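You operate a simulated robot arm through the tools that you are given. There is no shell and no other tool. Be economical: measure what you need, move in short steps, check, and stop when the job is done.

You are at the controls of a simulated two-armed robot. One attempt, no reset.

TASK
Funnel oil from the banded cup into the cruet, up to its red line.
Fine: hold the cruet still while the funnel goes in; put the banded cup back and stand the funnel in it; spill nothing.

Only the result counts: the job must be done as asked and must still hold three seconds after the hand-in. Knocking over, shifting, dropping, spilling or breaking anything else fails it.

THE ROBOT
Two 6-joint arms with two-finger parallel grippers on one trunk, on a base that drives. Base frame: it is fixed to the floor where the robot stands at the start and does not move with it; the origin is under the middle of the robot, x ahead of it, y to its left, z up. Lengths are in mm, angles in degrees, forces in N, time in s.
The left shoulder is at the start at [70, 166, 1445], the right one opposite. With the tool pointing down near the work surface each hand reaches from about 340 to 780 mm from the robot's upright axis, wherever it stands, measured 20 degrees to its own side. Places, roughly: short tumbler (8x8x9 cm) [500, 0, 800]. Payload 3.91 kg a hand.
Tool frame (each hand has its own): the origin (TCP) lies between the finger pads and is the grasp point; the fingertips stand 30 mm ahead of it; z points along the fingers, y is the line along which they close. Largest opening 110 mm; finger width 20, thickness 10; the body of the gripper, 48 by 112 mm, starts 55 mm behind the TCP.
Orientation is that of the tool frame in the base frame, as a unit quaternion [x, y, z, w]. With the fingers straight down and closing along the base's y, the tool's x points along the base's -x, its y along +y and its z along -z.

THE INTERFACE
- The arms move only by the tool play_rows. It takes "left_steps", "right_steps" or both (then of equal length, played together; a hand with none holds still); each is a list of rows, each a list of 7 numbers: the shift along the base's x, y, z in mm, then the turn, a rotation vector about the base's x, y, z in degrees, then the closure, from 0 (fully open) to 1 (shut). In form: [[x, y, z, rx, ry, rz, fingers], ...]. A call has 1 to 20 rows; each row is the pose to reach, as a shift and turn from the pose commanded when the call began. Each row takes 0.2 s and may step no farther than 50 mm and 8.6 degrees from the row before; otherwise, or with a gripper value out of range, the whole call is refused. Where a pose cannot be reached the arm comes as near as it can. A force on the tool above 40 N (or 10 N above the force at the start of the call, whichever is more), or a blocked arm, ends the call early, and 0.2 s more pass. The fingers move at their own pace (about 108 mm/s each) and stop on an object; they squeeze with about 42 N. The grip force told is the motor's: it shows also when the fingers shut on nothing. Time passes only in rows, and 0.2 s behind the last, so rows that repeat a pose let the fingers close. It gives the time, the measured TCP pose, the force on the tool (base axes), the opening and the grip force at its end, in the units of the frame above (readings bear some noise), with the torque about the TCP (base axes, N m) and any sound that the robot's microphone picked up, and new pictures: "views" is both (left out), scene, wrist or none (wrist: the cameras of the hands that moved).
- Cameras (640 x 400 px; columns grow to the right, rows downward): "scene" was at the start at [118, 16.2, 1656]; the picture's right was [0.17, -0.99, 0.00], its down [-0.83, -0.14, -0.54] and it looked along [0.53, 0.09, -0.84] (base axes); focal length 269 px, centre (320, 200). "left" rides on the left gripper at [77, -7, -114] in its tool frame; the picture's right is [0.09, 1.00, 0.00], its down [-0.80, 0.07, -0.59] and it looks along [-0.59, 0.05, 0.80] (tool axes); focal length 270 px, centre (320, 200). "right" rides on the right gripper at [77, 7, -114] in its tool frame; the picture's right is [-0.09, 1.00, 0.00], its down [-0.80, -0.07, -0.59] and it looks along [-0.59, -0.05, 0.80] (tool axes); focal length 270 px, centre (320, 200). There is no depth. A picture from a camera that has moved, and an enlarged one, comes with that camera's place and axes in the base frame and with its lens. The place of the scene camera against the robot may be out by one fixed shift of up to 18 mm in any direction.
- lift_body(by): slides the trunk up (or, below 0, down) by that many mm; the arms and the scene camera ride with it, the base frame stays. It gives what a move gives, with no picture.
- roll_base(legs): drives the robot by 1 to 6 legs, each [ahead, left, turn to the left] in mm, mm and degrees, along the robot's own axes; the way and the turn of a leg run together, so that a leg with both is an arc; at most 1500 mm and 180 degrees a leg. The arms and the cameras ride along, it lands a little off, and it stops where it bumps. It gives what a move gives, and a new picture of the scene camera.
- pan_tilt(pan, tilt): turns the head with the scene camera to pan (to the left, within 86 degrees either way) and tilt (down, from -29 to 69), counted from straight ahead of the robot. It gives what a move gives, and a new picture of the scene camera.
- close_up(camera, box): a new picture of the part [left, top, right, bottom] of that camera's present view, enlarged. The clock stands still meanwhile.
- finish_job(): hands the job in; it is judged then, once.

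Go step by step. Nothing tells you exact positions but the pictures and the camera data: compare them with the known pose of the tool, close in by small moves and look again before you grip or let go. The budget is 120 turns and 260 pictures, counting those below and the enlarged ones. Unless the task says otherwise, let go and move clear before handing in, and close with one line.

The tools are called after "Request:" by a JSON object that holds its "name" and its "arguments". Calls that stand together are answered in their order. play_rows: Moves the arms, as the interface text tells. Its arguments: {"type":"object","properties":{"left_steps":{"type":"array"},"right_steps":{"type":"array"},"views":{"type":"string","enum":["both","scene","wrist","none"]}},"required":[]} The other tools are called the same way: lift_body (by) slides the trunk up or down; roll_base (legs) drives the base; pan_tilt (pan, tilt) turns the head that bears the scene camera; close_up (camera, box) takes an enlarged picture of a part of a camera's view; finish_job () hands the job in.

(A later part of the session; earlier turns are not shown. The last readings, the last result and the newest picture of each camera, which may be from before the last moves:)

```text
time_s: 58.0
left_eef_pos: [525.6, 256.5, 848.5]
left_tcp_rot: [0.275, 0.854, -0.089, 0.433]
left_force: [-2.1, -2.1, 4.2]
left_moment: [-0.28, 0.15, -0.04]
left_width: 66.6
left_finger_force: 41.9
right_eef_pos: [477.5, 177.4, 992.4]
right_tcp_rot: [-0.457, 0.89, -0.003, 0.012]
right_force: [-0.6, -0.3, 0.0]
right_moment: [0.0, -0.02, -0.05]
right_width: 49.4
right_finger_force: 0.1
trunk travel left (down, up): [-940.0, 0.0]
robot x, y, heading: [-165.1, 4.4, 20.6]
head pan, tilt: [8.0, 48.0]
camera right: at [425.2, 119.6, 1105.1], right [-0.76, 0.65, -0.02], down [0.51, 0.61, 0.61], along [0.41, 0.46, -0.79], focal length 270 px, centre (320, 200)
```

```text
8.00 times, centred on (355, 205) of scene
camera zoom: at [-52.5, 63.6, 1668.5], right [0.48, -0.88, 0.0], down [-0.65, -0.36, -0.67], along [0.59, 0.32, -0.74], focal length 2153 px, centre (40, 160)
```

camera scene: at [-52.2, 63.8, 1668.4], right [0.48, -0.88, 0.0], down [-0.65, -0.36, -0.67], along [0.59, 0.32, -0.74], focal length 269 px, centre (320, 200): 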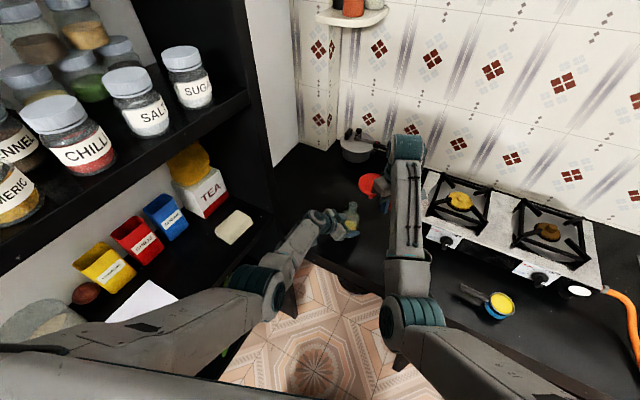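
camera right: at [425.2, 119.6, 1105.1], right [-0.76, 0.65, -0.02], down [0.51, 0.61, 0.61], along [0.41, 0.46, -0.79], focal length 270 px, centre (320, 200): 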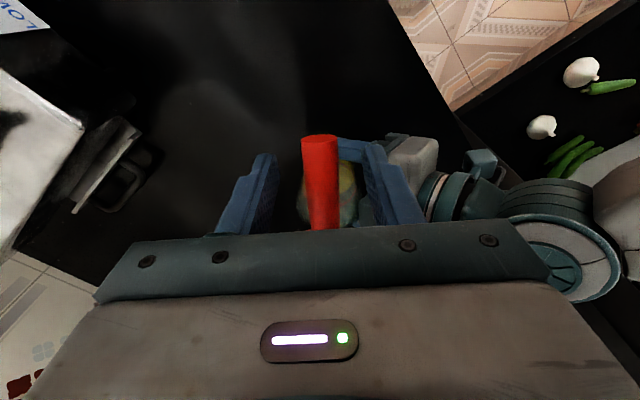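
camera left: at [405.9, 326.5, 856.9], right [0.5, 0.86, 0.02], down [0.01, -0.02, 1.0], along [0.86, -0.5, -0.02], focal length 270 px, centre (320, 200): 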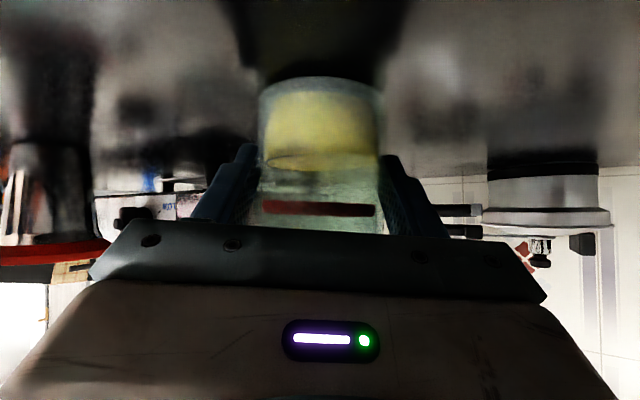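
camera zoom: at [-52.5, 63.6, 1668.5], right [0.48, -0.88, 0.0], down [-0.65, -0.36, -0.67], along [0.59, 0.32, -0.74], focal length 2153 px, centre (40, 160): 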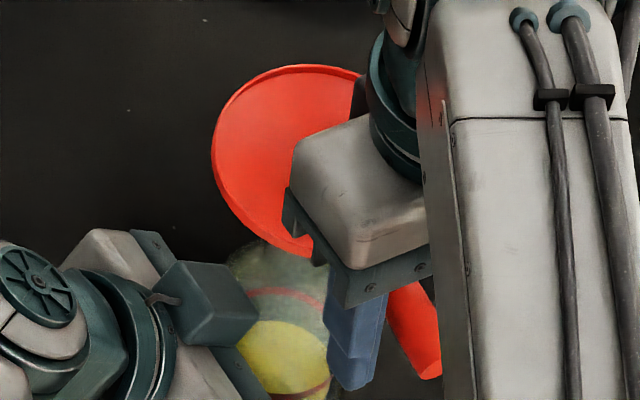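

The funnel stands on its own. I'll raise the right hand straight up and clear.

Request:
{"name": "play_rows", "arguments": {"right_steps": [[0, 0, 15, 0, 0, 0, 0.5], [0, 0, 35, 0, 0, 0, 0.4], [0, 0, 60, 0, 0, 0, 0.3], [0, 0, 85, 0, 0, 0, 0.2], [5, -30, 90, 0, 0, 0, 0.1], [10, -70, 90, 0, 0, 0, 0], [15, -110, 90, 0, 0, 0, 0]], "views": "none"}}

Request:
{"name": "close_up", "arguments": {"camera": "scene", "box": [310, 160, 410, 240]}}

```text
time_s: 59.5
left_eef_pos: [526.8, 257.6, 847.7]
left_tcp_rot: [0.276, 0.854, -0.09, 0.433]
left_force: [-0.9, 0.3, 4.4]
left_moment: [-0.16, 0.12, -0.04]
left_width: 66.6
left_finger_force: 42.0
right_eef_pos: [497.5, 72.4, 1073.1]
right_tcp_rot: [-0.458, 0.889, -0.003, 0.013]
right_force: [-0.3, 0.6, -0.7]
right_moment: [0.01, 0.01, 0.05]
right_width: 110.0
right_finger_force: 0.0
right hand out of reach, approached as far as the arm can: row 7
trunk travel left (down, up): [-940.0, 0.0]
robot x, y, heading: [-163.6, 1.3, 20.9]
head pan, tilt: [8.0, 48.0]
```

```text
5.00 times, centred on (360, 200) of scene
camera zoom: at [-52.1, 62.3, 1668.5], right [0.48, -0.88, 0.0], down [-0.65, -0.36, -0.67], along [0.59, 0.32, -0.74], focal length 1346 px, centre (120, 200)
```

zoom: 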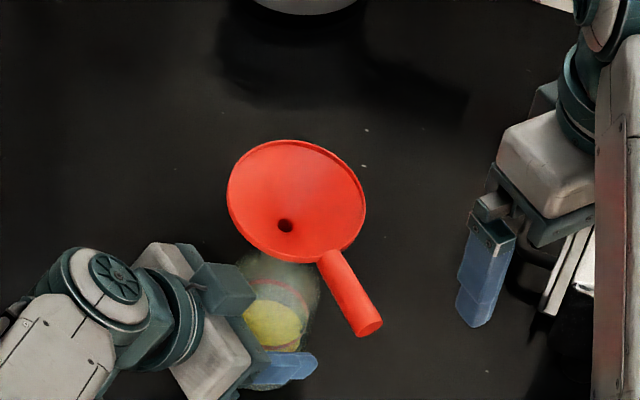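

The funnel sits in the cruet mouth. I'll move the right hand over the cup handle with yaw 90° and look.

Request:
{"name": "play_rows", "arguments": {"right_steps": [[-3, -40, -5, 0, 0, 5, 0], [-8, -80, -15, 0, 0, 10, 0], [-13, -120, -30, 0, 0, 15, 0], [-18, -160, -45, 0, 0, 20, 0], [-24, -200, -60, 0, 0, 26, 0], [-30, -240, -75, 0, 0, 31, 0], [-33, -260, -90, 0, 0, 35.5, 0], [-33, -260, -105, 0, 0, 35.5, 0], [-33, -260, -105, 0, 0, 35.5, 0]], "views": "both"}}

```text
time_s: 61.5
left_eef_pos: [525.4, 256.1, 848.7]
left_tcp_rot: [0.276, 0.854, -0.09, 0.432]
left_force: [0.8, 1.4, 5.8]
left_moment: [-0.16, 0.09, -0.02]
left_width: 66.4
left_finger_force: 42.3
right_eef_pos: [464.6, -187.7, 966.8]
right_tcp_rot: [-0.706, 0.708, 0.0, 0.013]
right_force: [0.7, 0.3, -1.0]
right_moment: [0.01, -0.03, 0.01]
right_width: 110.1
right_finger_force: 0.1
right hand out of reach, approached as far as the arm can: row 1, 2, 3
trunk travel left (down, up): [-940.0, 0.0]
robot x, y, heading: [-166.5, 4.9, 20.5]
head pan, tilt: [8.0, 48.0]
camera scene: at [-52.4, 63.8, 1668.5], right [0.48, -0.88, 0.0], down [-0.65, -0.36, -0.67], along [0.59, 0.32, -0.74], focal length 269 px, centre (320, 200)
camera right: at [456.7, -266.8, 1080.0], right [-1.0, 0.09, -0.02], down [0.06, 0.79, 0.61], along [0.07, 0.61, -0.79], focal length 270 px, centre (320, 200)
```

scene: 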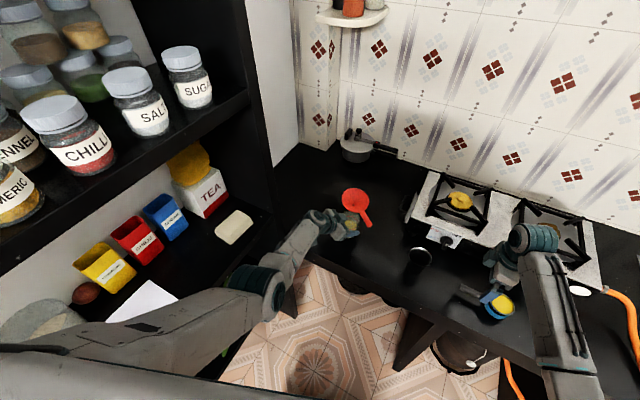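
right: 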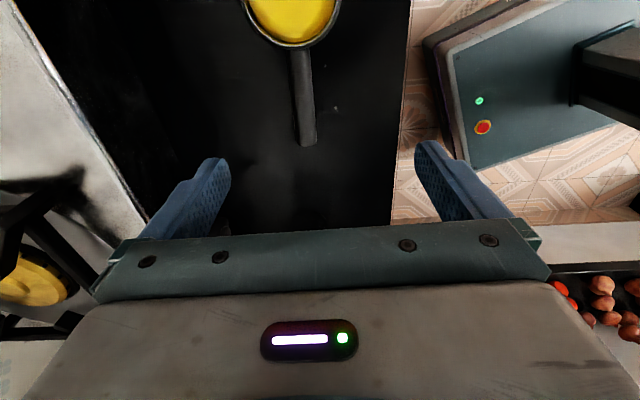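

The cup handle is horizontal at about x 482, y −232 to −154, z 844. I'll centre over it and descend with half-closed fingers.

Request:
{"name": "play_rows", "arguments": {"right_steps": [[9, 0, -15, 0, 0, 0, 0.1], [18, 0, -30, 0, 0, 0, 0.25], [18, 0, -60, 0, 0, 0, 0.4], [18, 0, -85, 0, 0, 0, 0.45], [18, 0, -85, 0, 0, 0, 0.45]], "views": "wrist"}}

```text
time_s: 62.8
left_eef_pos: [524.5, 257.0, 847.1]
left_tcp_rot: [0.274, 0.853, -0.09, 0.434]
left_force: [0.3, 0.6, 7.1]
left_moment: [-0.23, 0.09, 0.0]
left_width: 66.5
left_finger_force: 41.7
right_eef_pos: [480.4, -187.7, 882.7]
right_tcp_rot: [-0.706, 0.708, 0.001, 0.014]
right_force: [0.1, -0.5, 0.5]
right_moment: [-0.04, 0.04, 0.02]
right_width: 60.6
right_finger_force: 0.0
trunk travel left (down, up): [-940.0, 0.0]
robot x, y, heading: [-167.6, 7.2, 20.6]
head pan, tilt: [8.0, 48.0]
camera right: at [473.3, -266.1, 995.6], right [-1.0, 0.09, -0.02], down [0.06, 0.79, 0.61], along [0.07, 0.61, -0.79], focal length 270 px, centre (320, 200)
```

right: 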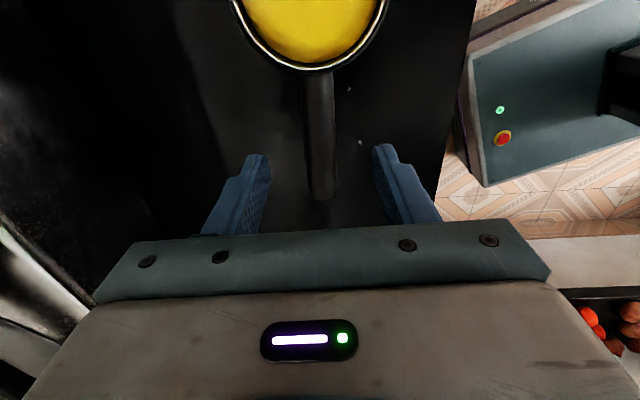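

Centred. I'll descend the last 37 mm and close.

Request:
{"name": "play_rows", "arguments": {"right_steps": [[1, 0, -15, 0, 0, 0, 0.45], [1, 0, -30, 0, 0, 0, 0.45], [1, 0, -37, 0, 0, 0, 0.5], [1, 0, -37, 0, 0, 0, 0.6], [1, 0, -37, 0, 0, 0, 0.7], [1, 0, -37, 0, 0, 0, 0.78], [1, 0, -37, 0, 0, 0, 0.78]], "views": "wrist"}}

```text
time_s: 64.3
left_eef_pos: [526.2, 256.5, 848.6]
left_tcp_rot: [0.275, 0.853, -0.09, 0.434]
left_force: [-0.3, 0.1, 7.2]
left_moment: [-0.31, 0.08, 0.03]
left_width: 66.5
left_finger_force: 41.5
right_eef_pos: [483.1, -187.6, 846.8]
right_tcp_rot: [-0.706, 0.708, -0.001, 0.014]
right_force: [0.3, -0.3, 0.8]
right_moment: [-0.03, 0.01, -0.01]
right_width: 24.1
right_finger_force: 0.1
trunk travel left (down, up): [-940.0, 0.0]
robot x, y, heading: [-165.7, 2.7, 20.8]
head pan, tilt: [8.0, 48.0]
camera right: at [475.1, -266.6, 960.1], right [-1.0, 0.09, -0.02], down [0.06, 0.79, 0.61], along [0.07, 0.61, -0.79], focal length 270 px, centre (320, 200)
```

right: 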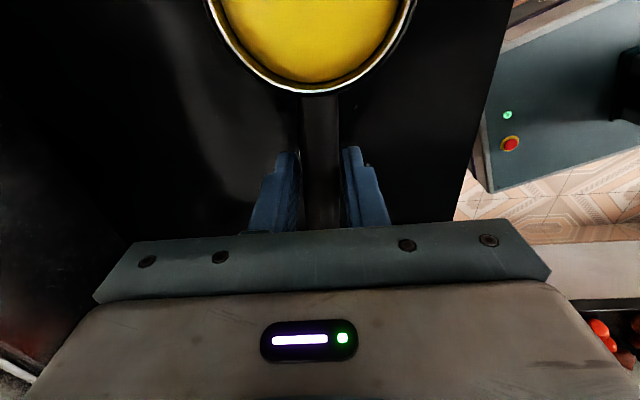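

Request:
{"name": "play_rows", "arguments": {"right_steps": [[0, 0, 0, 0, 0, 0, 0.85], [0, 0, 0, 0, 0, 0, 1], [0, 0, 0, 0, 0, 0, 1], [0, 0, 2, 0, 0, 0, 1], [0, 0, 5, 0, 0, 0, 1], [0, 0, 10, 0, 0, 0, 1], [0, 0, 16, 0, 0, 0, 1], [0, 0, 16, 0, 0, 0, 1]], "views": "wrist"}}

```text
time_s: 66.2
left_eef_pos: [525.0, 257.1, 848.5]
left_tcp_rot: [0.275, 0.854, -0.09, 0.433]
left_force: [-0.6, -0.3, 7.4]
left_moment: [-0.32, 0.14, -0.02]
left_width: 66.5
left_finger_force: 42.0
right_eef_pos: [484.8, -187.5, 864.0]
right_tcp_rot: [-0.706, 0.708, 0.0, 0.014]
right_force: [0.5, -0.4, -2.2]
right_moment: [0.15, 0.01, 0.0]
right_width: 21.1
right_finger_force: 41.7
trunk travel left (down, up): [-940.0, 0.0]
robot x, y, heading: [-170.4, 4.3, 20.9]
head pan, tilt: [8.0, 48.0]
camera right: at [476.0, -266.6, 976.8], right [-1.0, 0.09, -0.02], down [0.06, 0.79, 0.61], along [0.07, 0.61, -0.79], focal length 270 px, centre (320, 200)
```

right: 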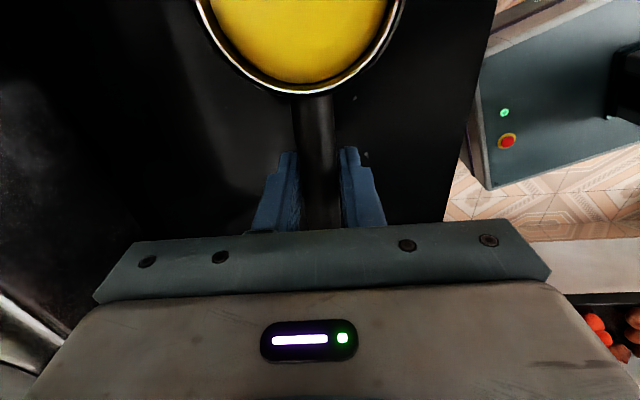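

The cup is held level (about 2.5 N load). I'll lift it slowly, moving outward while starting the yaw so the handle will end up on the far right side.

Request:
{"name": "play_rows", "arguments": {"right_steps": [[0, 0, 15, 0, 0, 0, 1], [2, 0, 38, 0, 0, 0, 1], [5, 5, 65, 0, 0, -3, 1], [10, 15, 92, 0, 0, -7, 1], [15, 27, 120, 0, 0, -12, 1], [22, 40, 147, 0, 0, -17, 1], [30, 55, 172, 0, 0, -23, 1], [38, 72, 194, 0, 0, -29, 1], [46, 90, 212, 0, 0, -35, 1], [54, 108, 225, 0, 0, -41, 1], [60, 125, 233, 0, 0, -47, 1], [64, 138, 237, 0, 0, -52, 1], [66, 145, 238, 0, 0, -55, 1], [66, 145, 238, 0, 0, -55, 1]], "views": "both"}}

```text
time_s: 69.2
left_eef_pos: [526.3, 256.4, 848.3]
left_tcp_rot: [0.276, 0.853, -0.09, 0.433]
left_force: [0.1, -1.6, 6.7]
left_moment: [-0.33, 0.14, 0.0]
left_width: 66.2
left_finger_force: 41.7
right_eef_pos: [562.1, -40.0, 1086.9]
right_tcp_rot: [-0.299, 0.954, -0.006, 0.013]
right_force: [-0.7, 0.3, -1.7]
right_moment: [0.08, -0.12, 0.01]
right_width: 21.2
right_finger_force: 42.0
right hand out of reach, approached as far as the arm can: row 9, 10, 11, 12, 13, 14
trunk travel left (down, up): [-940.0, 0.0]
robot x, y, heading: [-168.4, 2.6, 20.6]
head pan, tilt: [8.0, 48.0]
camera scene: at [-52.4, 63.4, 1668.4], right [0.48, -0.88, 0.0], down [-0.65, -0.36, -0.67], along [0.59, 0.32, -0.74], focal length 269 px, centre (320, 200)
camera right: at [493.5, -78.3, 1198.9], right [-0.5, 0.87, -0.02], down [0.68, 0.4, 0.61], along [0.54, 0.29, -0.79], focal length 270 px, centre (320, 200)
```

scene: 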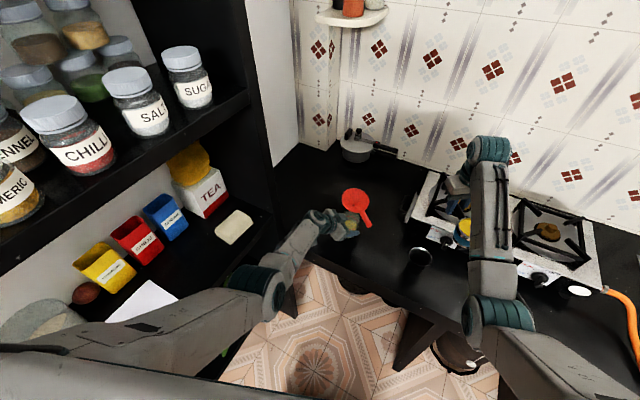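
right: 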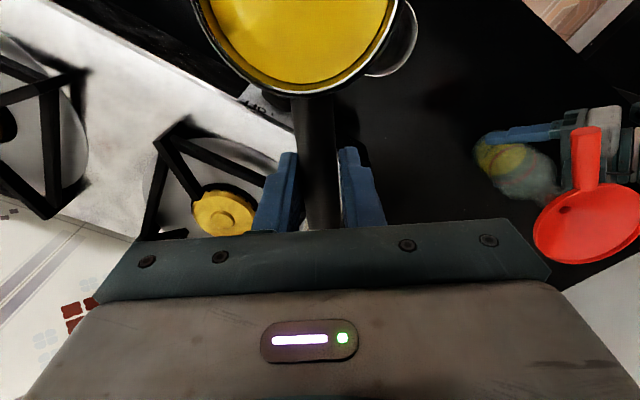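

The cup is level at z≈1087. I'll bring it over beside the funnel in a smooth arc, finishing the yaw to −45°.

Request:
{"name": "play_rows", "arguments": {"right_steps": [[2, 12, 0, 0, 0, -5, 1], [4, 28, 0, 0, 0, -11, 1], [7, 46, 0, 0, 0, -18, 1], [10, 65, 0, 0, 0, -25, 1], [13, 85, 0, 0, 0, -32, 1], [16, 105, 0, 0, 0, -39, 1], [19, 125, 0, 0, 0, -46, 1], [22, 145, 0, 0, 0, -53, 1], [26, 163, 0, 0, 0, -60, 1], [30, 180, 0, 0, 0, -66, 1], [34, 193, 0, 0, 0, -72, 1], [37, 202, 0, 0, 0, -77, 1], [39, 208, 0, 0, 0, -80, 1], [39, 208, 0, 0, 0, -80, 1]], "views": "both"}}

```text
time_s: 72.2
left_eef_pos: [525.1, 257.7, 848.8]
left_tcp_rot: [0.276, 0.854, -0.09, 0.433]
left_force: [-0.8, -3.2, 7.3]
left_moment: [-0.36, 0.1, 0.0]
left_width: 66.4
left_finger_force: 42.2
right_eef_pos: [602.0, 167.8, 1087.4]
right_tcp_rot: [0.384, 0.923, -0.011, 0.006]
right_force: [-0.5, -0.3, -1.9]
right_moment: [-0.1, -0.1, -0.02]
right_width: 21.3
right_finger_force: 42.0
trunk travel left (down, up): [-940.0, 0.0]
robot x, y, heading: [-166.5, 4.3, 20.8]
head pan, tilt: [8.0, 48.0]
camera scene: at [-52.3, 63.5, 1668.4], right [0.48, -0.88, 0.0], down [-0.65, -0.36, -0.67], along [0.59, 0.32, -0.74], focal length 269 px, centre (320, 200)
camera right: at [552.9, 229.6, 1199.8], right [0.77, 0.64, -0.02], down [0.51, -0.6, 0.61], along [0.38, -0.48, -0.79], focal length 270 px, centre (320, 200)
```

scene: 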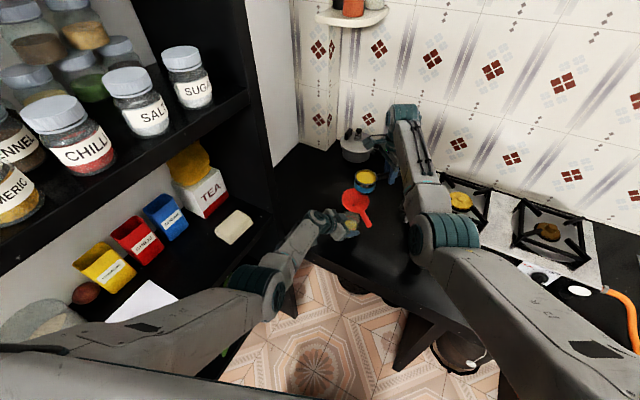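
right: 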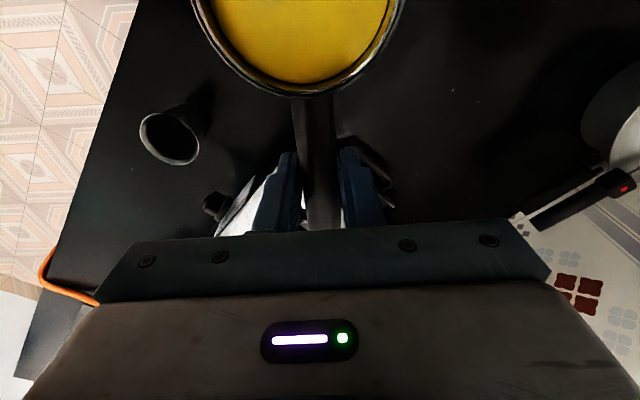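

Request:
{"name": "play_rows", "arguments": {"right_steps": [[0, 15, 0, 0, 0, 0, 1], [0, 30, 0, 0, 0, 0, 1], [0, 42, 0, 0, 0, 0, 1], [0, 46, 0, 0, 0, 0, 1], [0, 46, 0, 0, 0, 0, 1]], "views": "none"}}

Request:
{"name": "close_up", "arguments": {"camera": "scene", "box": [310, 140, 430, 240]}}

```text
time_s: 73.3
left_eef_pos: [525.8, 257.1, 847.7]
left_tcp_rot: [0.276, 0.853, -0.09, 0.433]
left_force: [0.3, -1.6, 8.2]
left_moment: [-0.37, 0.08, 0.0]
left_width: 66.3
left_finger_force: 42.2
right_eef_pos: [603.3, 213.3, 1085.3]
right_tcp_rot: [0.384, 0.923, -0.012, 0.005]
right_force: [0.0, 0.4, -2.2]
right_moment: [-0.11, -0.14, 0.01]
right_width: 21.1
right_finger_force: 42.3
trunk travel left (down, up): [-940.0, 0.0]
robot x, y, heading: [-168.3, 4.1, 20.5]
head pan, tilt: [8.0, 48.0]
```

```text
4.00 times, centred on (370, 190) of scene
camera zoom: at [-52.3, 63.6, 1668.4], right [0.48, -0.88, 0.0], down [-0.65, -0.36, -0.67], along [0.59, 0.32, -0.74], focal length 1076 px, centre (120, 240)
```

zoom: 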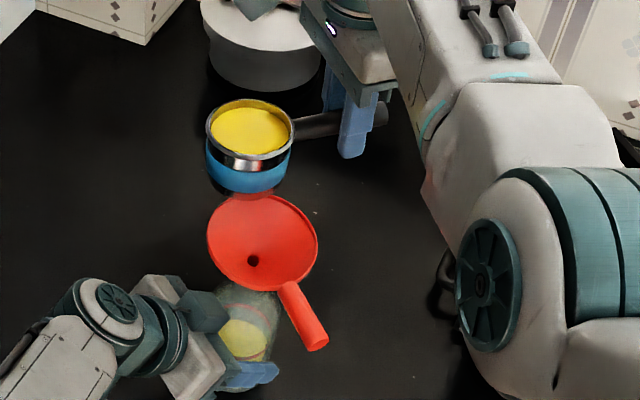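

The cup is beside the funnel with a good view. I'll nudge it so the lip is over the funnel's middle and begin a gentle tilt toward the robot.

Request:
{"name": "play_rows", "arguments": {"right_steps": [[4, 0, 0, 0, 0, 0, 1], [9, 0, 0, 0, 0, 0, 1], [9, 0, 0, 1.4, -1.4, 0, 1], [9, 0, 0, 2.8, -2.8, 0, 1], [9, 0, 0, 4.9, -4.9, 0, 1], [9, 0, 0, 7, -7, 0, 1], [9, 0, 0, 7, -7, 0, 1]], "views": "none"}}

Request:
{"name": "close_up", "arguments": {"camera": "scene", "box": [320, 140, 400, 230]}}

```text
time_s: 75.0
left_eef_pos: [525.9, 255.6, 847.8]
left_tcp_rot: [0.275, 0.854, -0.089, 0.432]
left_force: [-0.3, -1.3, 7.4]
left_moment: [-0.39, 0.13, 0.03]
left_width: 66.4
left_finger_force: 42.1
right_eef_pos: [611.5, 213.1, 1086.5]
right_tcp_rot: [0.384, 0.92, 0.068, 0.038]
right_force: [0.4, -0.6, -2.2]
right_moment: [-0.11, -0.06, 0.01]
right_width: 21.4
right_finger_force: 42.0
trunk travel left (down, up): [-940.0, 0.0]
robot x, y, heading: [-171.0, 5.9, 20.6]
head pan, tilt: [8.0, 48.0]
```

```text
4.44 times, centred on (360, 185) of scene
camera zoom: at [-52.3, 63.8, 1668.4], right [0.48, -0.88, 0.0], down [-0.65, -0.36, -0.67], along [0.59, 0.32, -0.74], focal length 1196 px, centre (142, 267)
```

zoom: 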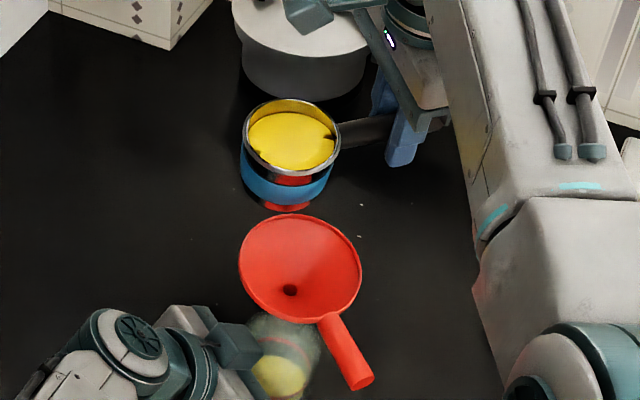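

Request:
{"name": "play_rows", "arguments": {"right_steps": [[1, -1.5, 0, 1.4, -1.4, 0, 1], [2, -3, 0, 2.8, -2.8, 0, 1], [2, -3, 0, 4.2, -4.2, 0, 1], [2, -3, 0, 5.7, -5.7, 0, 1], [2, -3, 0, 5.7, -5.7, 0, 1], [2, -3, 0, 5.7, -5.7, 0, 1]], "views": "none"}}

Request:
{"name": "close_up", "arguments": {"camera": "scene", "box": [330, 150, 390, 220]}}

Request:
{"name": "close_up", "arguments": {"camera": "left", "box": [240, 60, 400, 230]}}

```text
time_s: 76.3
left_eef_pos: [525.6, 256.1, 848.3]
left_tcp_rot: [0.275, 0.854, -0.089, 0.433]
left_force: [-0.2, -1.5, 6.9]
left_moment: [-0.33, 0.13, 0.03]
left_width: 66.4
left_finger_force: 41.9
right_eef_pos: [612.4, 209.9, 1086.7]
right_tcp_rot: [0.38, 0.913, 0.133, 0.065]
right_force: [0.1, -0.4, -2.5]
right_moment: [-0.11, -0.12, 0.01]
right_width: 21.2
right_finger_force: 41.4
trunk travel left (down, up): [-940.0, 0.0]
robot x, y, heading: [-166.7, 2.5, 20.6]
head pan, tilt: [8.0, 48.0]
```

```text
5.71 times, centred on (360, 185) of scene
camera zoom: at [-52.3, 63.8, 1668.4], right [0.48, -0.88, 0.0], down [-0.65, -0.36, -0.67], along [0.59, 0.32, -0.74], focal length 1538 px, centre (91, 286)
```

zoom: 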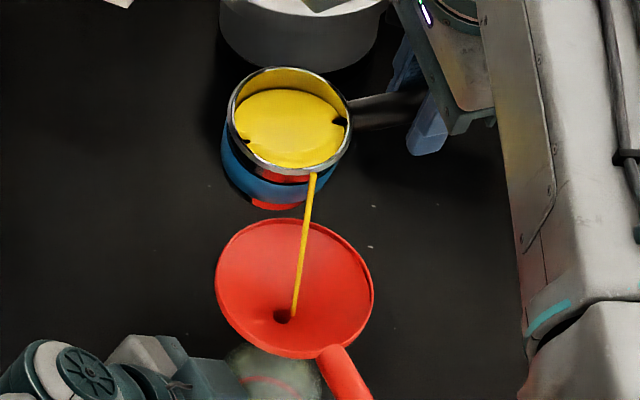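

```text
2.35 times, centred on (320, 145) of left
camera zoom: at [405.7, 326.7, 857.1], right [0.5, 0.86, 0.02], down [0.01, -0.02, 1.0], along [0.86, -0.5, -0.02], focal length 636 px, centre (320, 329)
```

zoom: 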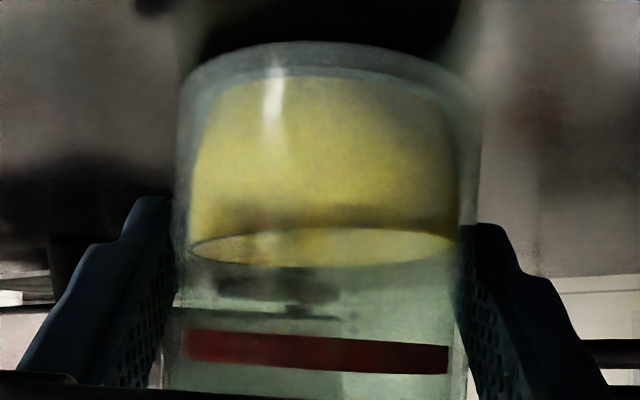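

Oil is streaming straight into the funnel hole. I'll continue slowly, tilting a few degrees at a time and tracking the level.

Request:
{"name": "play_rows", "arguments": {"right_steps": [[0, 0, 0, 0.7, -0.7, 0, 1], [0, 0, 0, 1.4, -1.4, 0, 1], [0, 0, 0, 2.1, -2.1, 0, 1], [0, 0, 0, 2.8, -2.8, 0, 1], [0, 0, 0, 2.8, -2.8, 0, 1], [0, 0, 0, 2.8, -2.8, 0, 1], [0, 0, 0, 2.8, -2.8, 0, 1], [0, 0, 0, 2.8, -2.8, 0, 1], [0, 0, 0, 2.8, -2.8, 0, 1], [0, 0, 0, 2.8, -2.8, 0, 1]], "views": "none"}}

Request:
{"name": "close_up", "arguments": {"camera": "scene", "box": [330, 150, 390, 220]}}

Request:
{"name": "close_up", "arguments": {"camera": "left", "box": [240, 60, 400, 230]}}

```text
time_s: 78.5
left_eef_pos: [525.2, 256.7, 847.6]
left_tcp_rot: [0.275, 0.854, -0.089, 0.433]
left_force: [-0.2, -1.4, 7.2]
left_moment: [-0.32, 0.12, 0.01]
left_width: 66.0
left_finger_force: 42.2
right_eef_pos: [612.0, 210.0, 1085.3]
right_tcp_rot: [0.379, 0.907, 0.163, 0.078]
right_force: [-0.8, 0.4, -1.4]
right_moment: [-0.09, -0.11, 0.03]
right_width: 21.3
right_finger_force: 42.4
trunk travel left (down, up): [-940.0, 0.0]
robot x, y, heading: [-168.0, 3.3, 20.6]
head pan, tilt: [8.0, 48.0]
```

```text
5.71 times, centred on (360, 185) of scene
camera zoom: at [-52.3, 63.8, 1668.4], right [0.48, -0.88, 0.0], down [-0.65, -0.36, -0.67], along [0.59, 0.32, -0.74], focal length 1538 px, centre (91, 286)
```

zoom: 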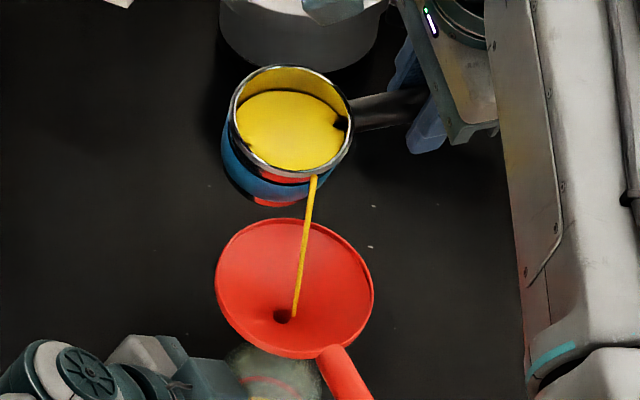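

```text
2.35 times, centred on (320, 145) of left
camera zoom: at [405.7, 326.7, 857.1], right [0.5, 0.86, 0.02], down [0.01, -0.02, 1.0], along [0.86, -0.5, -0.02], focal length 636 px, centre (320, 329)
```

zoom: 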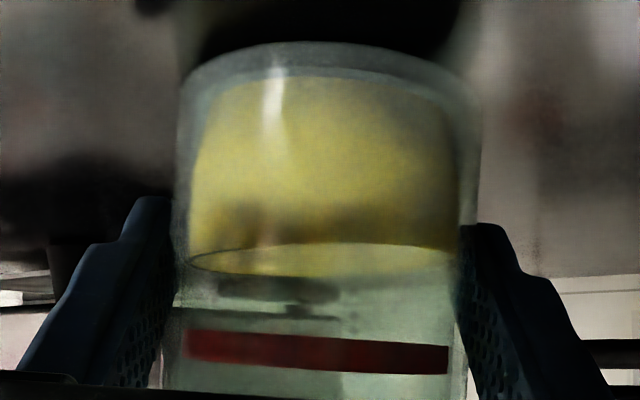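

Request:
{"name": "play_rows", "arguments": {"right_steps": [[0, 0, 0, 0.7, -0.7, 0, 1], [0, 0, 0, 1.4, -1.4, 0, 1], [0, 0, 0, 2.1, -2.1, 0, 1], [0, 0, 0, 2.8, -2.8, 0, 1], [0, 0, 0, 3.5, -3.5, 0, 1], [0, 0, 0, 3.5, -3.5, 0, 1], [0, 0, 0, 3.5, -3.5, 0, 1], [0, 0, 0, 3.5, -3.5, 0, 1], [0, 0, 0, 3.5, -3.5, 0, 1], [0, 0, 0, 3.5, -3.5, 0, 1], [0, 0, 0, 3.5, -3.5, 0, 1], [0, 0, 0, 3.5, -3.5, 0, 1]], "views": "none"}}

Request:
{"name": "close_up", "arguments": {"camera": "scene", "box": [330, 150, 390, 220]}}

Request:
{"name": "close_up", "arguments": {"camera": "left", "box": [240, 60, 400, 230]}}

```text
time_s: 81.2
left_eef_pos: [525.1, 257.1, 848.7]
left_tcp_rot: [0.276, 0.854, -0.09, 0.433]
left_force: [-0.4, -0.4, 5.8]
left_moment: [-0.3, 0.13, 0.02]
left_width: 66.1
left_finger_force: 42.4
right_eef_pos: [611.5, 209.9, 1085.4]
right_tcp_rot: [0.376, 0.899, 0.204, 0.094]
right_force: [-1.2, -0.1, -3.1]
right_moment: [-0.1, -0.07, -0.03]
right_width: 21.3
right_finger_force: 41.9
trunk travel left (down, up): [-940.0, 0.0]
robot x, y, heading: [-166.5, 3.3, 20.9]
head pan, tilt: [8.0, 48.0]
```

```text
5.71 times, centred on (360, 185) of scene
camera zoom: at [-52.2, 63.9, 1668.4], right [0.48, -0.88, 0.0], down [-0.65, -0.36, -0.67], along [0.59, 0.32, -0.74], focal length 1538 px, centre (91, 286)
```

zoom: 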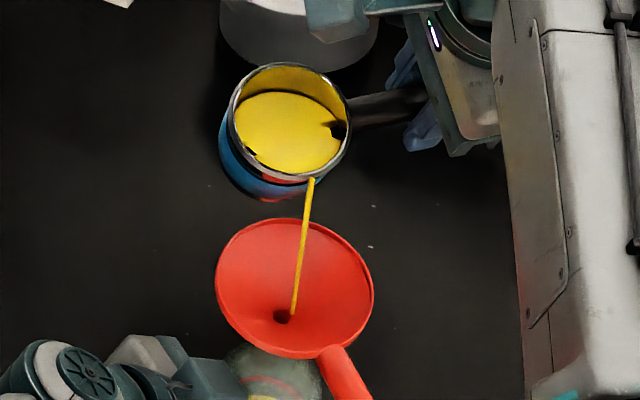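

```text
2.35 times, centred on (320, 145) of left
camera zoom: at [405.7, 326.7, 857.0], right [0.5, 0.86, 0.02], down [0.01, -0.02, 1.0], along [0.86, -0.5, -0.02], focal length 636 px, centre (320, 329)
```

zoom: 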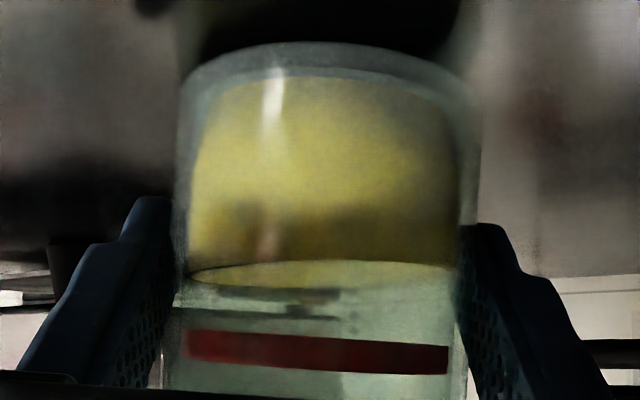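

Request:
{"name": "play_rows", "arguments": {"right_steps": [[0, 0, 0, 0.7, -0.7, 0, 1], [0, 0, 0, 1.4, -1.4, 0, 1], [0, 0, 0, 2.1, -2.1, 0, 1], [0, 0, 0, 2.8, -2.8, 0, 1], [0, 0, 0, 3.5, -3.5, 0, 1], [0, 0, 0, 4.2, -4.2, 0, 1], [0, 0, 0, 4.9, -4.9, 0, 1], [0, 0, 0, 4.9, -4.9, 0, 1], [0, 0, 0, 4.9, -4.9, 0, 1], [0, 0, 0, 4.9, -4.9, 0, 1], [0, 0, 0, 4.9, -4.9, 0, 1], [0, 0, 0, 4.9, -4.9, 0, 1], [0, 0, 0, 4.9, -4.9, 0, 1], [0, 0, 0, 4.9, -4.9, 0, 1]], "views": "none"}}

Request:
{"name": "close_up", "arguments": {"camera": "scene", "box": [330, 150, 390, 220]}}

Request:
{"name": "close_up", "arguments": {"camera": "left", "box": [240, 60, 400, 230]}}

```text
time_s: 84.2
left_eef_pos: [525.9, 256.8, 847.7]
left_tcp_rot: [0.275, 0.854, -0.089, 0.433]
left_force: [0.1, -1.9, 7.5]
left_moment: [-0.3, 0.12, 0.01]
left_width: 66.4
left_finger_force: 42.6
right_eef_pos: [613.2, 209.6, 1086.8]
right_tcp_rot: [0.371, 0.885, 0.258, 0.116]
right_force: [0.6, -0.6, -1.5]
right_moment: [-0.13, -0.04, -0.01]
right_width: 21.1
right_finger_force: 42.1
trunk travel left (down, up): [-940.0, 0.0]
robot x, y, heading: [-163.5, 3.9, 20.8]
head pan, tilt: [8.0, 48.0]
```

```text
5.71 times, centred on (360, 185) of scene
camera zoom: at [-52.2, 63.9, 1668.4], right [0.48, -0.88, 0.0], down [-0.65, -0.36, -0.67], along [0.59, 0.32, -0.74], focal length 1538 px, centre (91, 286)
```

zoom: 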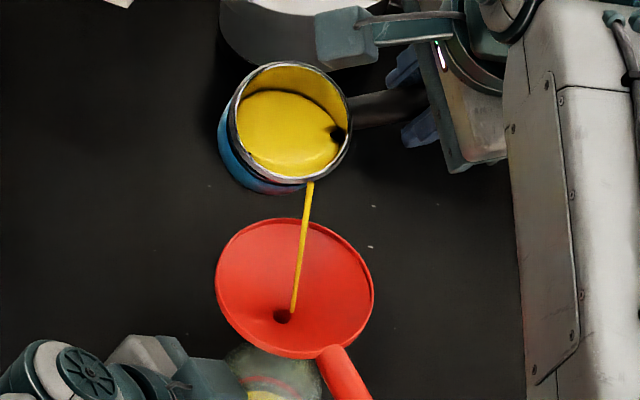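

```text
2.35 times, centred on (320, 145) of left
camera zoom: at [405.7, 326.7, 857.0], right [0.5, 0.86, 0.02], down [0.01, -0.02, 1.0], along [0.86, -0.5, -0.02], focal length 636 px, centre (320, 329)
```

zoom: 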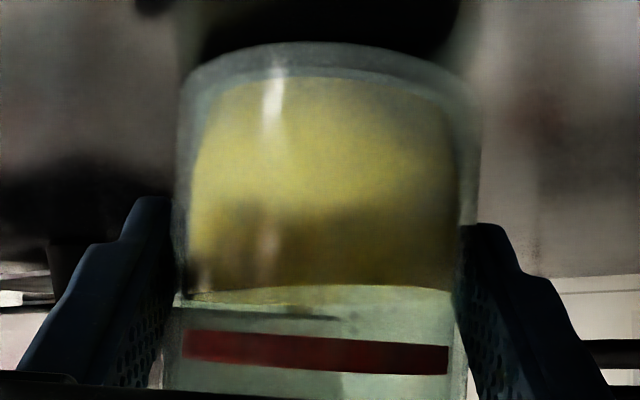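

Request:
{"name": "play_rows", "arguments": {"right_steps": [[0, 0, 0, 0.7, -0.7, 0, 1], [0, 0, 0, 1.4, -1.4, 0, 1], [0, 0, 0, 2.1, -2.1, 0, 1], [0, 0, 0, 2.8, -2.8, 0, 1], [0, 0, 0, 3.5, -3.5, 0, 1], [0, 0, 0, 4.2, -4.2, 0, 1], [0, 0, 0, 4.9, -4.9, 0, 1], [0, 0, 0, 4.9, -4.9, 0, 1], [0, 0, 0, 4.9, -4.9, 0, 1], [0, 0, 0, 4.9, -4.9, 0, 1], [0, 0, 0, 4.9, -4.9, 0, 1], [0, 0, 0, 4.9, -4.9, 0, 1], [0, 0, 0, 4.9, -4.9, 0, 1], [0, 0, 0, 4.9, -4.9, 0, 1]], "views": "none"}}

Request:
{"name": "close_up", "arguments": {"camera": "scene", "box": [330, 150, 390, 220]}}

Request:
{"name": "close_up", "arguments": {"camera": "left", "box": [240, 60, 400, 230]}}

```text
time_s: 87.2
left_eef_pos: [526.1, 256.8, 849.1]
left_tcp_rot: [0.276, 0.854, -0.09, 0.433]
left_force: [0.8, -1.8, 5.6]
left_moment: [-0.27, 0.06, -0.01]
left_width: 66.1
left_finger_force: 42.2
right_eef_pos: [613.7, 211.2, 1085.4]
right_tcp_rot: [0.364, 0.867, 0.311, 0.138]
right_force: [0.0, -0.5, -1.7]
right_moment: [-0.12, -0.05, 0.0]
right_width: 21.1
right_finger_force: 42.1
trunk travel left (down, up): [-940.0, 0.0]
robot x, y, heading: [-164.9, 3.2, 20.4]
head pan, tilt: [8.0, 48.0]
```

```text
5.71 times, centred on (360, 185) of scene
camera zoom: at [-52.2, 63.9, 1668.4], right [0.48, -0.88, 0.0], down [-0.65, -0.36, -0.67], along [0.59, 0.32, -0.74], focal length 1538 px, centre (91, 286)
```

zoom: 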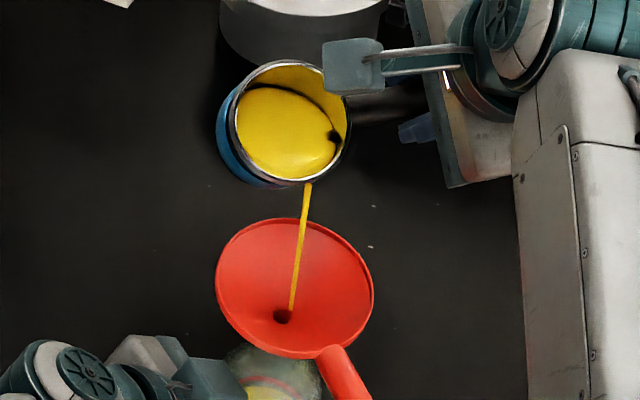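

```text
2.35 times, centred on (320, 145) of left
camera zoom: at [405.7, 326.7, 857.0], right [0.5, 0.86, 0.02], down [0.01, -0.02, 1.0], along [0.86, -0.5, -0.02], focal length 636 px, centre (320, 329)
```

zoom: 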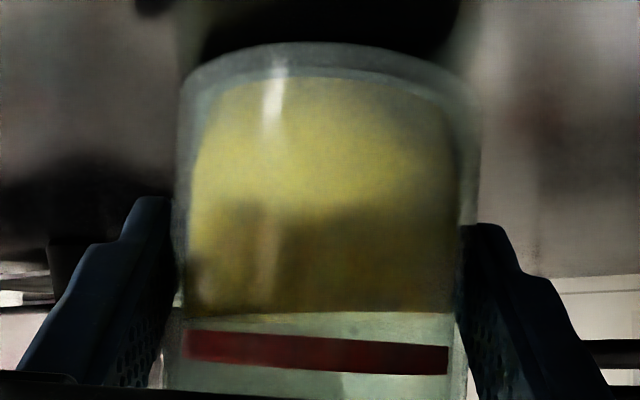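

Request:
{"name": "play_rows", "arguments": {"right_steps": [[0, 0, 0, 0.7, -0.7, 0, 1], [0, 0, 0, 1.4, -1.4, 0, 1], [0, 0, 0, 2.1, -2.1, 0, 1], [0, 0, 0, 2.8, -2.8, 0, 1], [0, 0, 0, 3.5, -3.5, 0, 1], [0, 0, 0, 3.5, -3.5, 0, 1], [0, 0, 0, 3.5, -3.5, 0, 1], [0, 0, 0, 3.5, -3.5, 0, 1], [0, 0, 0, 3.5, -3.5, 0, 1], [0, 0, 0, 3.5, -3.5, 0, 1]], "views": "none"}}

Request:
{"name": "close_up", "arguments": {"camera": "scene", "box": [330, 150, 390, 220]}}

Request:
{"name": "close_up", "arguments": {"camera": "left", "box": [240, 60, 400, 230]}}

```text
time_s: 89.3
left_eef_pos: [525.3, 257.7, 847.6]
left_tcp_rot: [0.275, 0.854, -0.089, 0.433]
left_force: [-0.6, -0.5, 5.9]
left_moment: [-0.27, 0.13, 0.01]
left_width: 66.4
left_finger_force: 42.1
right_eef_pos: [612.9, 210.9, 1086.0]
right_tcp_rot: [0.358, 0.853, 0.348, 0.153]
right_force: [0.0, -0.2, -1.7]
right_moment: [-0.15, -0.07, -0.01]
right_width: 21.5
right_finger_force: 41.9
trunk travel left (down, up): [-940.0, 0.0]
robot x, y, heading: [-168.0, 6.9, 20.8]
head pan, tilt: [8.0, 48.0]
```

```text
5.71 times, centred on (360, 185) of scene
camera zoom: at [-52.2, 63.9, 1668.4], right [0.48, -0.88, 0.0], down [-0.65, -0.36, -0.67], along [0.59, 0.32, -0.74], focal length 1538 px, centre (91, 286)
```

zoom: 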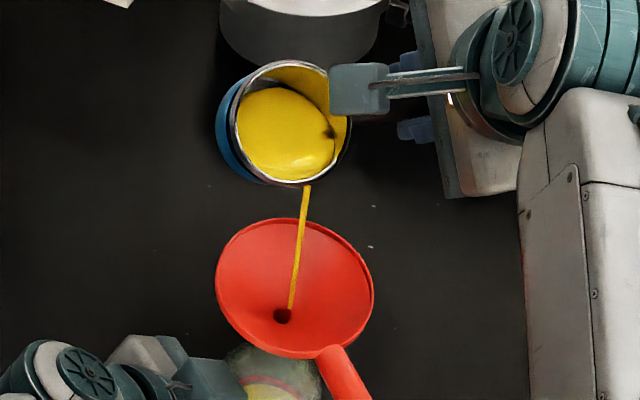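

```text
2.35 times, centred on (320, 145) of left
camera zoom: at [405.7, 326.7, 857.0], right [0.5, 0.86, 0.02], down [0.01, -0.02, 1.0], along [0.86, -0.5, -0.02], focal length 636 px, centre (320, 329)
```

zoom: 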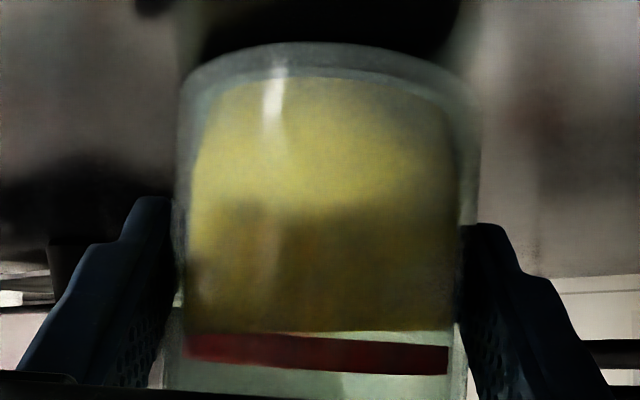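

The oil is now at the lower edge of the line (about 4 mm to go). One smaller increment next.

Request:
{"name": "play_rows", "arguments": {"right_steps": [[0, 0, 0, 0.7, -0.7, 0, 1], [0, 0, 0, 1.4, -1.4, 0, 1], [0, 0, 0, 2.1, -2.1, 0, 1], [0, 0, 0, 2.8, -2.8, 0, 1], [0, 0, 0, 2.8, -2.8, 0, 1], [0, 0, 0, 2.8, -2.8, 0, 1], [0, 0, 0, 2.8, -2.8, 0, 1]], "views": "none"}}

Request:
{"name": "close_up", "arguments": {"camera": "left", "box": [240, 140, 400, 240]}}

```text
time_s: 91.0
left_eef_pos: [526.0, 256.0, 848.2]
left_tcp_rot: [0.275, 0.854, -0.088, 0.432]
left_force: [-0.9, -1.7, 6.8]
left_moment: [-0.29, 0.07, -0.04]
left_width: 66.6
left_finger_force: 41.9
right_eef_pos: [613.3, 209.1, 1086.6]
right_tcp_rot: [0.353, 0.84, 0.377, 0.165]
right_force: [0.0, 0.0, -1.3]
right_moment: [-0.13, -0.1, 0.02]
right_width: 21.1
right_finger_force: 41.9
trunk travel left (down, up): [-940.0, 0.0]
robot x, y, heading: [-166.8, 6.4, 20.7]
head pan, tilt: [8.0, 48.0]
```

```text
4.00 times, centred on (320, 190) of left
camera zoom: at [405.7, 326.8, 857.0], right [0.5, 0.86, 0.02], down [0.01, -0.02, 1.0], along [0.86, -0.5, -0.02], focal length 1081 px, centre (320, 240)
```

zoom: 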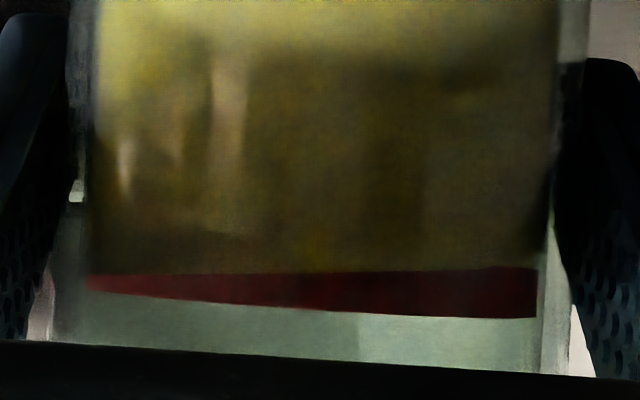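

The oil is within about 1 mm of the line's middle and still flowing, so I'll tilt the cup back upright now.

Request:
{"name": "play_rows", "arguments": {"right_steps": [[0, 0, 0, -5.5, 5.5, 0, 1], [0, 0, 0, -11, 11, 0, 1], [0, 0, 0, -16.5, 16.5, 0, 1], [0, 0, 0, -21.5, 21.5, 0, 1], [0, 0, 0, -26, 26, 0, 1], [0, 0, 0, -30.5, 30.5, 0, 1], [0, 0, 0, -34.3, 34.3, 0, 1], [0, 0, 0, -34.3, 34.3, 0, 1], [0, 0, 0, -34.3, 34.3, 0, 1], [0, 0, 0, -34.3, 34.3, 0, 1], [0, 0, 0, -34.3, 34.3, 0, 1]], "views": "none"}}

Request:
{"name": "close_up", "arguments": {"camera": "scene", "box": [330, 150, 390, 220]}}

Request:
{"name": "close_up", "arguments": {"camera": "left", "box": [240, 140, 400, 240]}}

```text
time_s: 93.3
left_eef_pos: [524.6, 257.7, 849.4]
left_tcp_rot: [0.276, 0.854, -0.089, 0.432]
left_force: [0.0, -1.1, 5.4]
left_moment: [-0.29, 0.1, 0.01]
left_width: 66.4
left_finger_force: 41.8
right_eef_pos: [613.1, 210.1, 1087.6]
right_tcp_rot: [0.383, 0.924, -0.003, 0.01]
right_force: [-0.4, -0.2, -2.4]
right_moment: [-0.08, -0.11, -0.01]
right_width: 20.8
right_finger_force: 42.0
trunk travel left (down, up): [-940.0, 0.0]
robot x, y, heading: [-166.0, 4.9, 21.0]
head pan, tilt: [8.0, 48.0]
```

```text
5.71 times, centred on (360, 185) of scene
camera zoom: at [-52.1, 63.9, 1668.4], right [0.48, -0.88, 0.0], down [-0.65, -0.36, -0.67], along [0.59, 0.32, -0.74], focal length 1538 px, centre (91, 286)
```

zoom: 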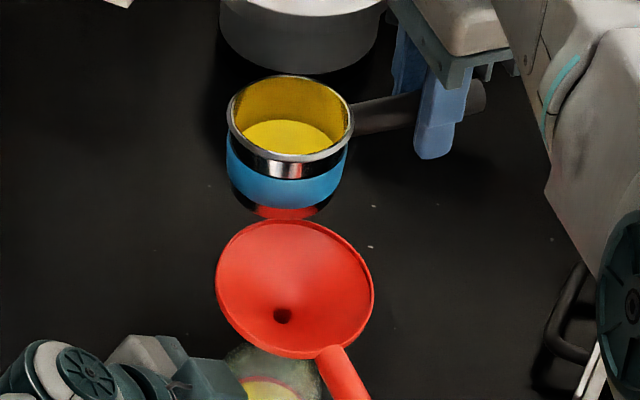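

```text
4.00 times, centred on (320, 190) of left
camera zoom: at [405.7, 326.8, 857.0], right [0.5, 0.86, 0.02], down [0.01, -0.02, 1.0], along [0.86, -0.5, -0.02], focal length 1081 px, centre (320, 240)
```

zoom: 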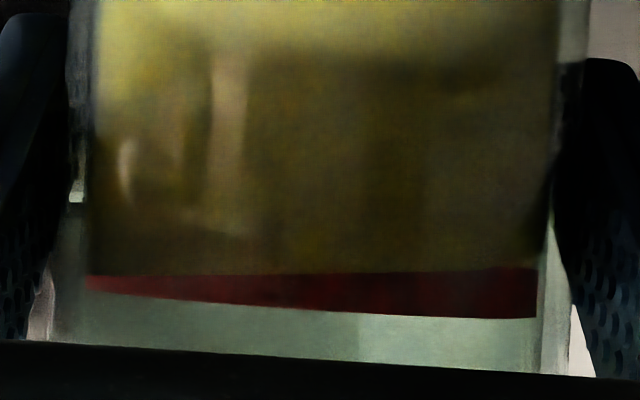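

The oil sits within the red band (just under 1 mm from its middle), and the funnel has drained. I'll carry the cup back along the same arc.

Request:
{"name": "play_rows", "arguments": {"right_steps": [[-5, -20, 0, 0, 0, 0, 1], [-11, -42, 0, 0, 0, 0, 1], [-13, -50, 0, 0, 0, 3, 1], [-15, -60, 0, 0, 0, 8, 1], [-18, -72, 0, 0, 0, 14, 1], [-22, -87, 0, 0, 0, 20, 1], [-26, -105, 0, 0, 0, 27, 1], [-30, -125, 0, 0, 0, 34, 1], [-33, -145, 0, 0, 0, 41, 1], [-36, -165, 0, 0, 0, 48, 1], [-39, -185, 0, 0, 0, 55, 1], [-42, -205, 0, 0, 0, 62, 1], [-45, -222, 0, 0, 0, 69, 1], [-48, -238, 0, 0, 0, 75, 1], [-51, -250, 0, 0, 0, 80, 1], [-51, -250, 0, 0, 0, 80, 1]], "views": "none"}}

Request:
{"name": "close_up", "arguments": {"camera": "scene", "box": [310, 150, 550, 300]}}

```text
time_s: 96.8
left_eef_pos: [525.5, 257.1, 847.7]
left_tcp_rot: [0.276, 0.854, -0.091, 0.433]
left_force: [0.0, -0.7, 5.0]
left_moment: [-0.27, 0.13, -0.01]
left_width: 66.6
left_finger_force: 42.0
right_eef_pos: [562.3, -40.4, 1085.1]
right_tcp_rot: [-0.301, 0.954, 0.004, 0.01]
right_force: [0.1, -0.5, -1.4]
right_moment: [0.06, -0.07, 0.01]
right_width: 21.0
right_finger_force: 42.0
trunk travel left (down, up): [-940.0, 0.0]
robot x, y, heading: [-166.0, 2.1, 20.7]
head pan, tilt: [8.0, 48.0]
```

```text
2.67 times, centred on (430, 225) of scene
camera zoom: at [-52.1, 64.2, 1668.4], right [0.48, -0.88, 0.0], down [-0.65, -0.36, -0.67], along [0.59, 0.32, -0.74], focal length 718 px, centre (27, 133)
```

zoom: 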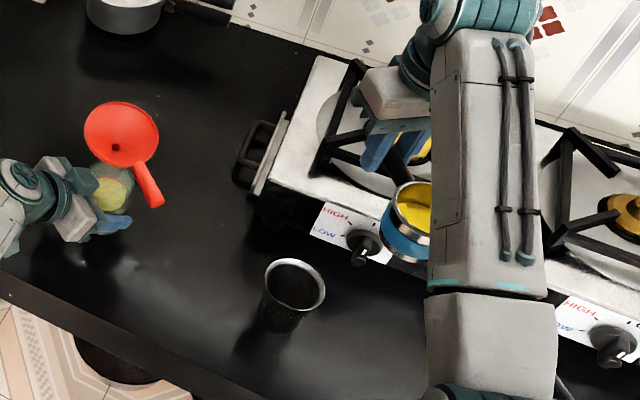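

Request:
{"name": "play_rows", "arguments": {"right_steps": [[-5, -8, 0, 0, 0, 3, 1], [-11, -20, -5, 0, 0, 8, 1], [-18, -35, -14, 0, 0, 14, 1], [-26, -52, -28, 0, 0, 20, 1], [-34, -70, -46, 0, 0, 26, 1], [-42, -88, -66, 0, 0, 32, 1], [-50, -103, -90, 0, 0, 38, 1], [-57, -117, -115, 0, 0, 43, 1], [-64, -129, -141, 0, 0, 47, 1], [-70, -138, -167, 0, 0, 51, 1], [-75, -144, -190, 0, 0, 53.5, 1], [-78, -147, -206, 0, 0, 54.8, 1], [-78.5, -147.1, -218, 0, 0, 54.8, 1], [-78.5, -147.1, -218, 0, 0, 54.8, 1]], "views": "wrist"}}

Request:
{"name": "close_up", "arguments": {"camera": "scene", "box": [430, 240, 550, 340]}}

```text
time_s: 99.8
left_eef_pos: [525.8, 256.8, 848.4]
left_tcp_rot: [0.275, 0.854, -0.089, 0.433]
left_force: [0.1, 0.3, 4.7]
left_moment: [-0.19, 0.1, -0.04]
left_width: 66.5
left_finger_force: 41.7
right_eef_pos: [482.2, -186.7, 868.0]
right_tcp_rot: [-0.705, 0.709, 0.008, 0.006]
right_force: [-0.1, 0.2, -1.4]
right_moment: [0.09, -0.02, -0.02]
right_width: 21.1
right_finger_force: 41.7
right hand out of reach, approached as far as the arm can: row 1, 2, 3
trunk travel left (down, up): [-940.0, 0.0]
robot x, y, heading: [-167.0, 3.3, 21.0]
head pan, tilt: [8.0, 48.0]
camera right: at [476.8, -265.6, 980.2], right [-1.0, 0.09, 0.0], down [0.08, 0.79, 0.61], along [0.05, 0.61, -0.79], focal length 270 px, centre (320, 200)
```

right: 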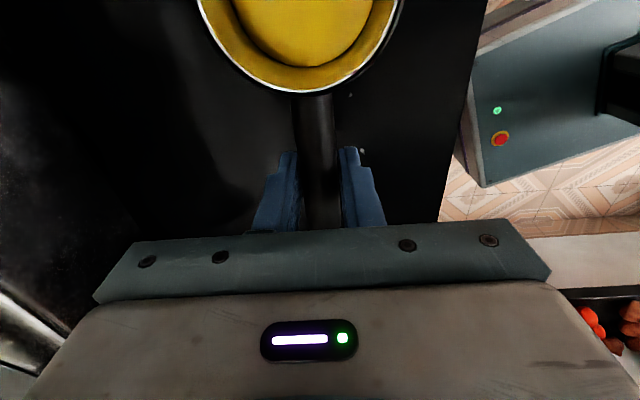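

```text
4.00 times, centred on (490, 290) of scene
camera zoom: at [-52.1, 63.8, 1668.4], right [0.48, -0.88, 0.0], down [-0.65, -0.36, -0.67], along [0.59, 0.32, -0.74], focal length 1076 px, centre (-360, -160)
```

zoom: 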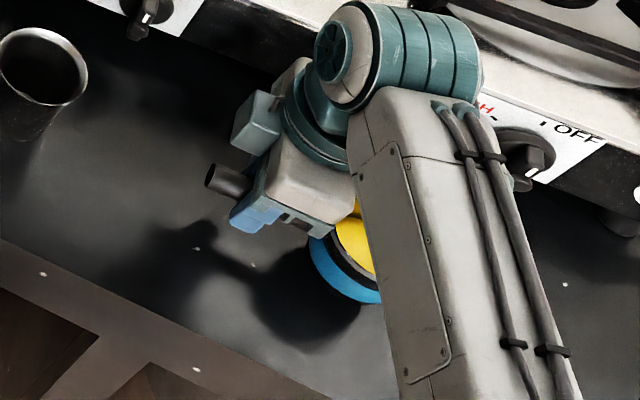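

Request:
{"name": "play_rows", "arguments": {"right_steps": [[0.9, -0.9, -6, 0, -0.7, 0, 1], [0.9, -0.9, -12, 0, -1.4, 0, 1], [0.9, -0.9, -16, 0, -1.4, 0, 1], [0.9, -0.9, -19, 0, -1.4, 0, 1], [0.9, -0.9, -21, 0, -1.4, 0, 1], [0.9, -0.9, -21, 0, -1.4, 0, 1]], "views": "none"}}

```text
time_s: 101.2
left_eef_pos: [525.5, 256.3, 849.0]
left_tcp_rot: [0.275, 0.854, -0.09, 0.433]
left_force: [0.9, -1.2, 1.3]
left_moment: [-0.19, 0.02, 0.04]
left_width: 66.6
left_finger_force: 41.9
right_eef_pos: [486.0, -187.4, 847.9]
right_tcp_rot: [-0.705, 0.709, -0.003, 0.016]
right_force: [0.4, -0.6, 7.7]
right_moment: [-0.84, 0.21, 0.07]
right_width: 21.0
right_finger_force: 41.6
trunk travel left (down, up): [-940.0, 0.0]
robot x, y, heading: [-164.8, 6.5, 20.5]
head pan, tilt: [8.0, 48.0]
```

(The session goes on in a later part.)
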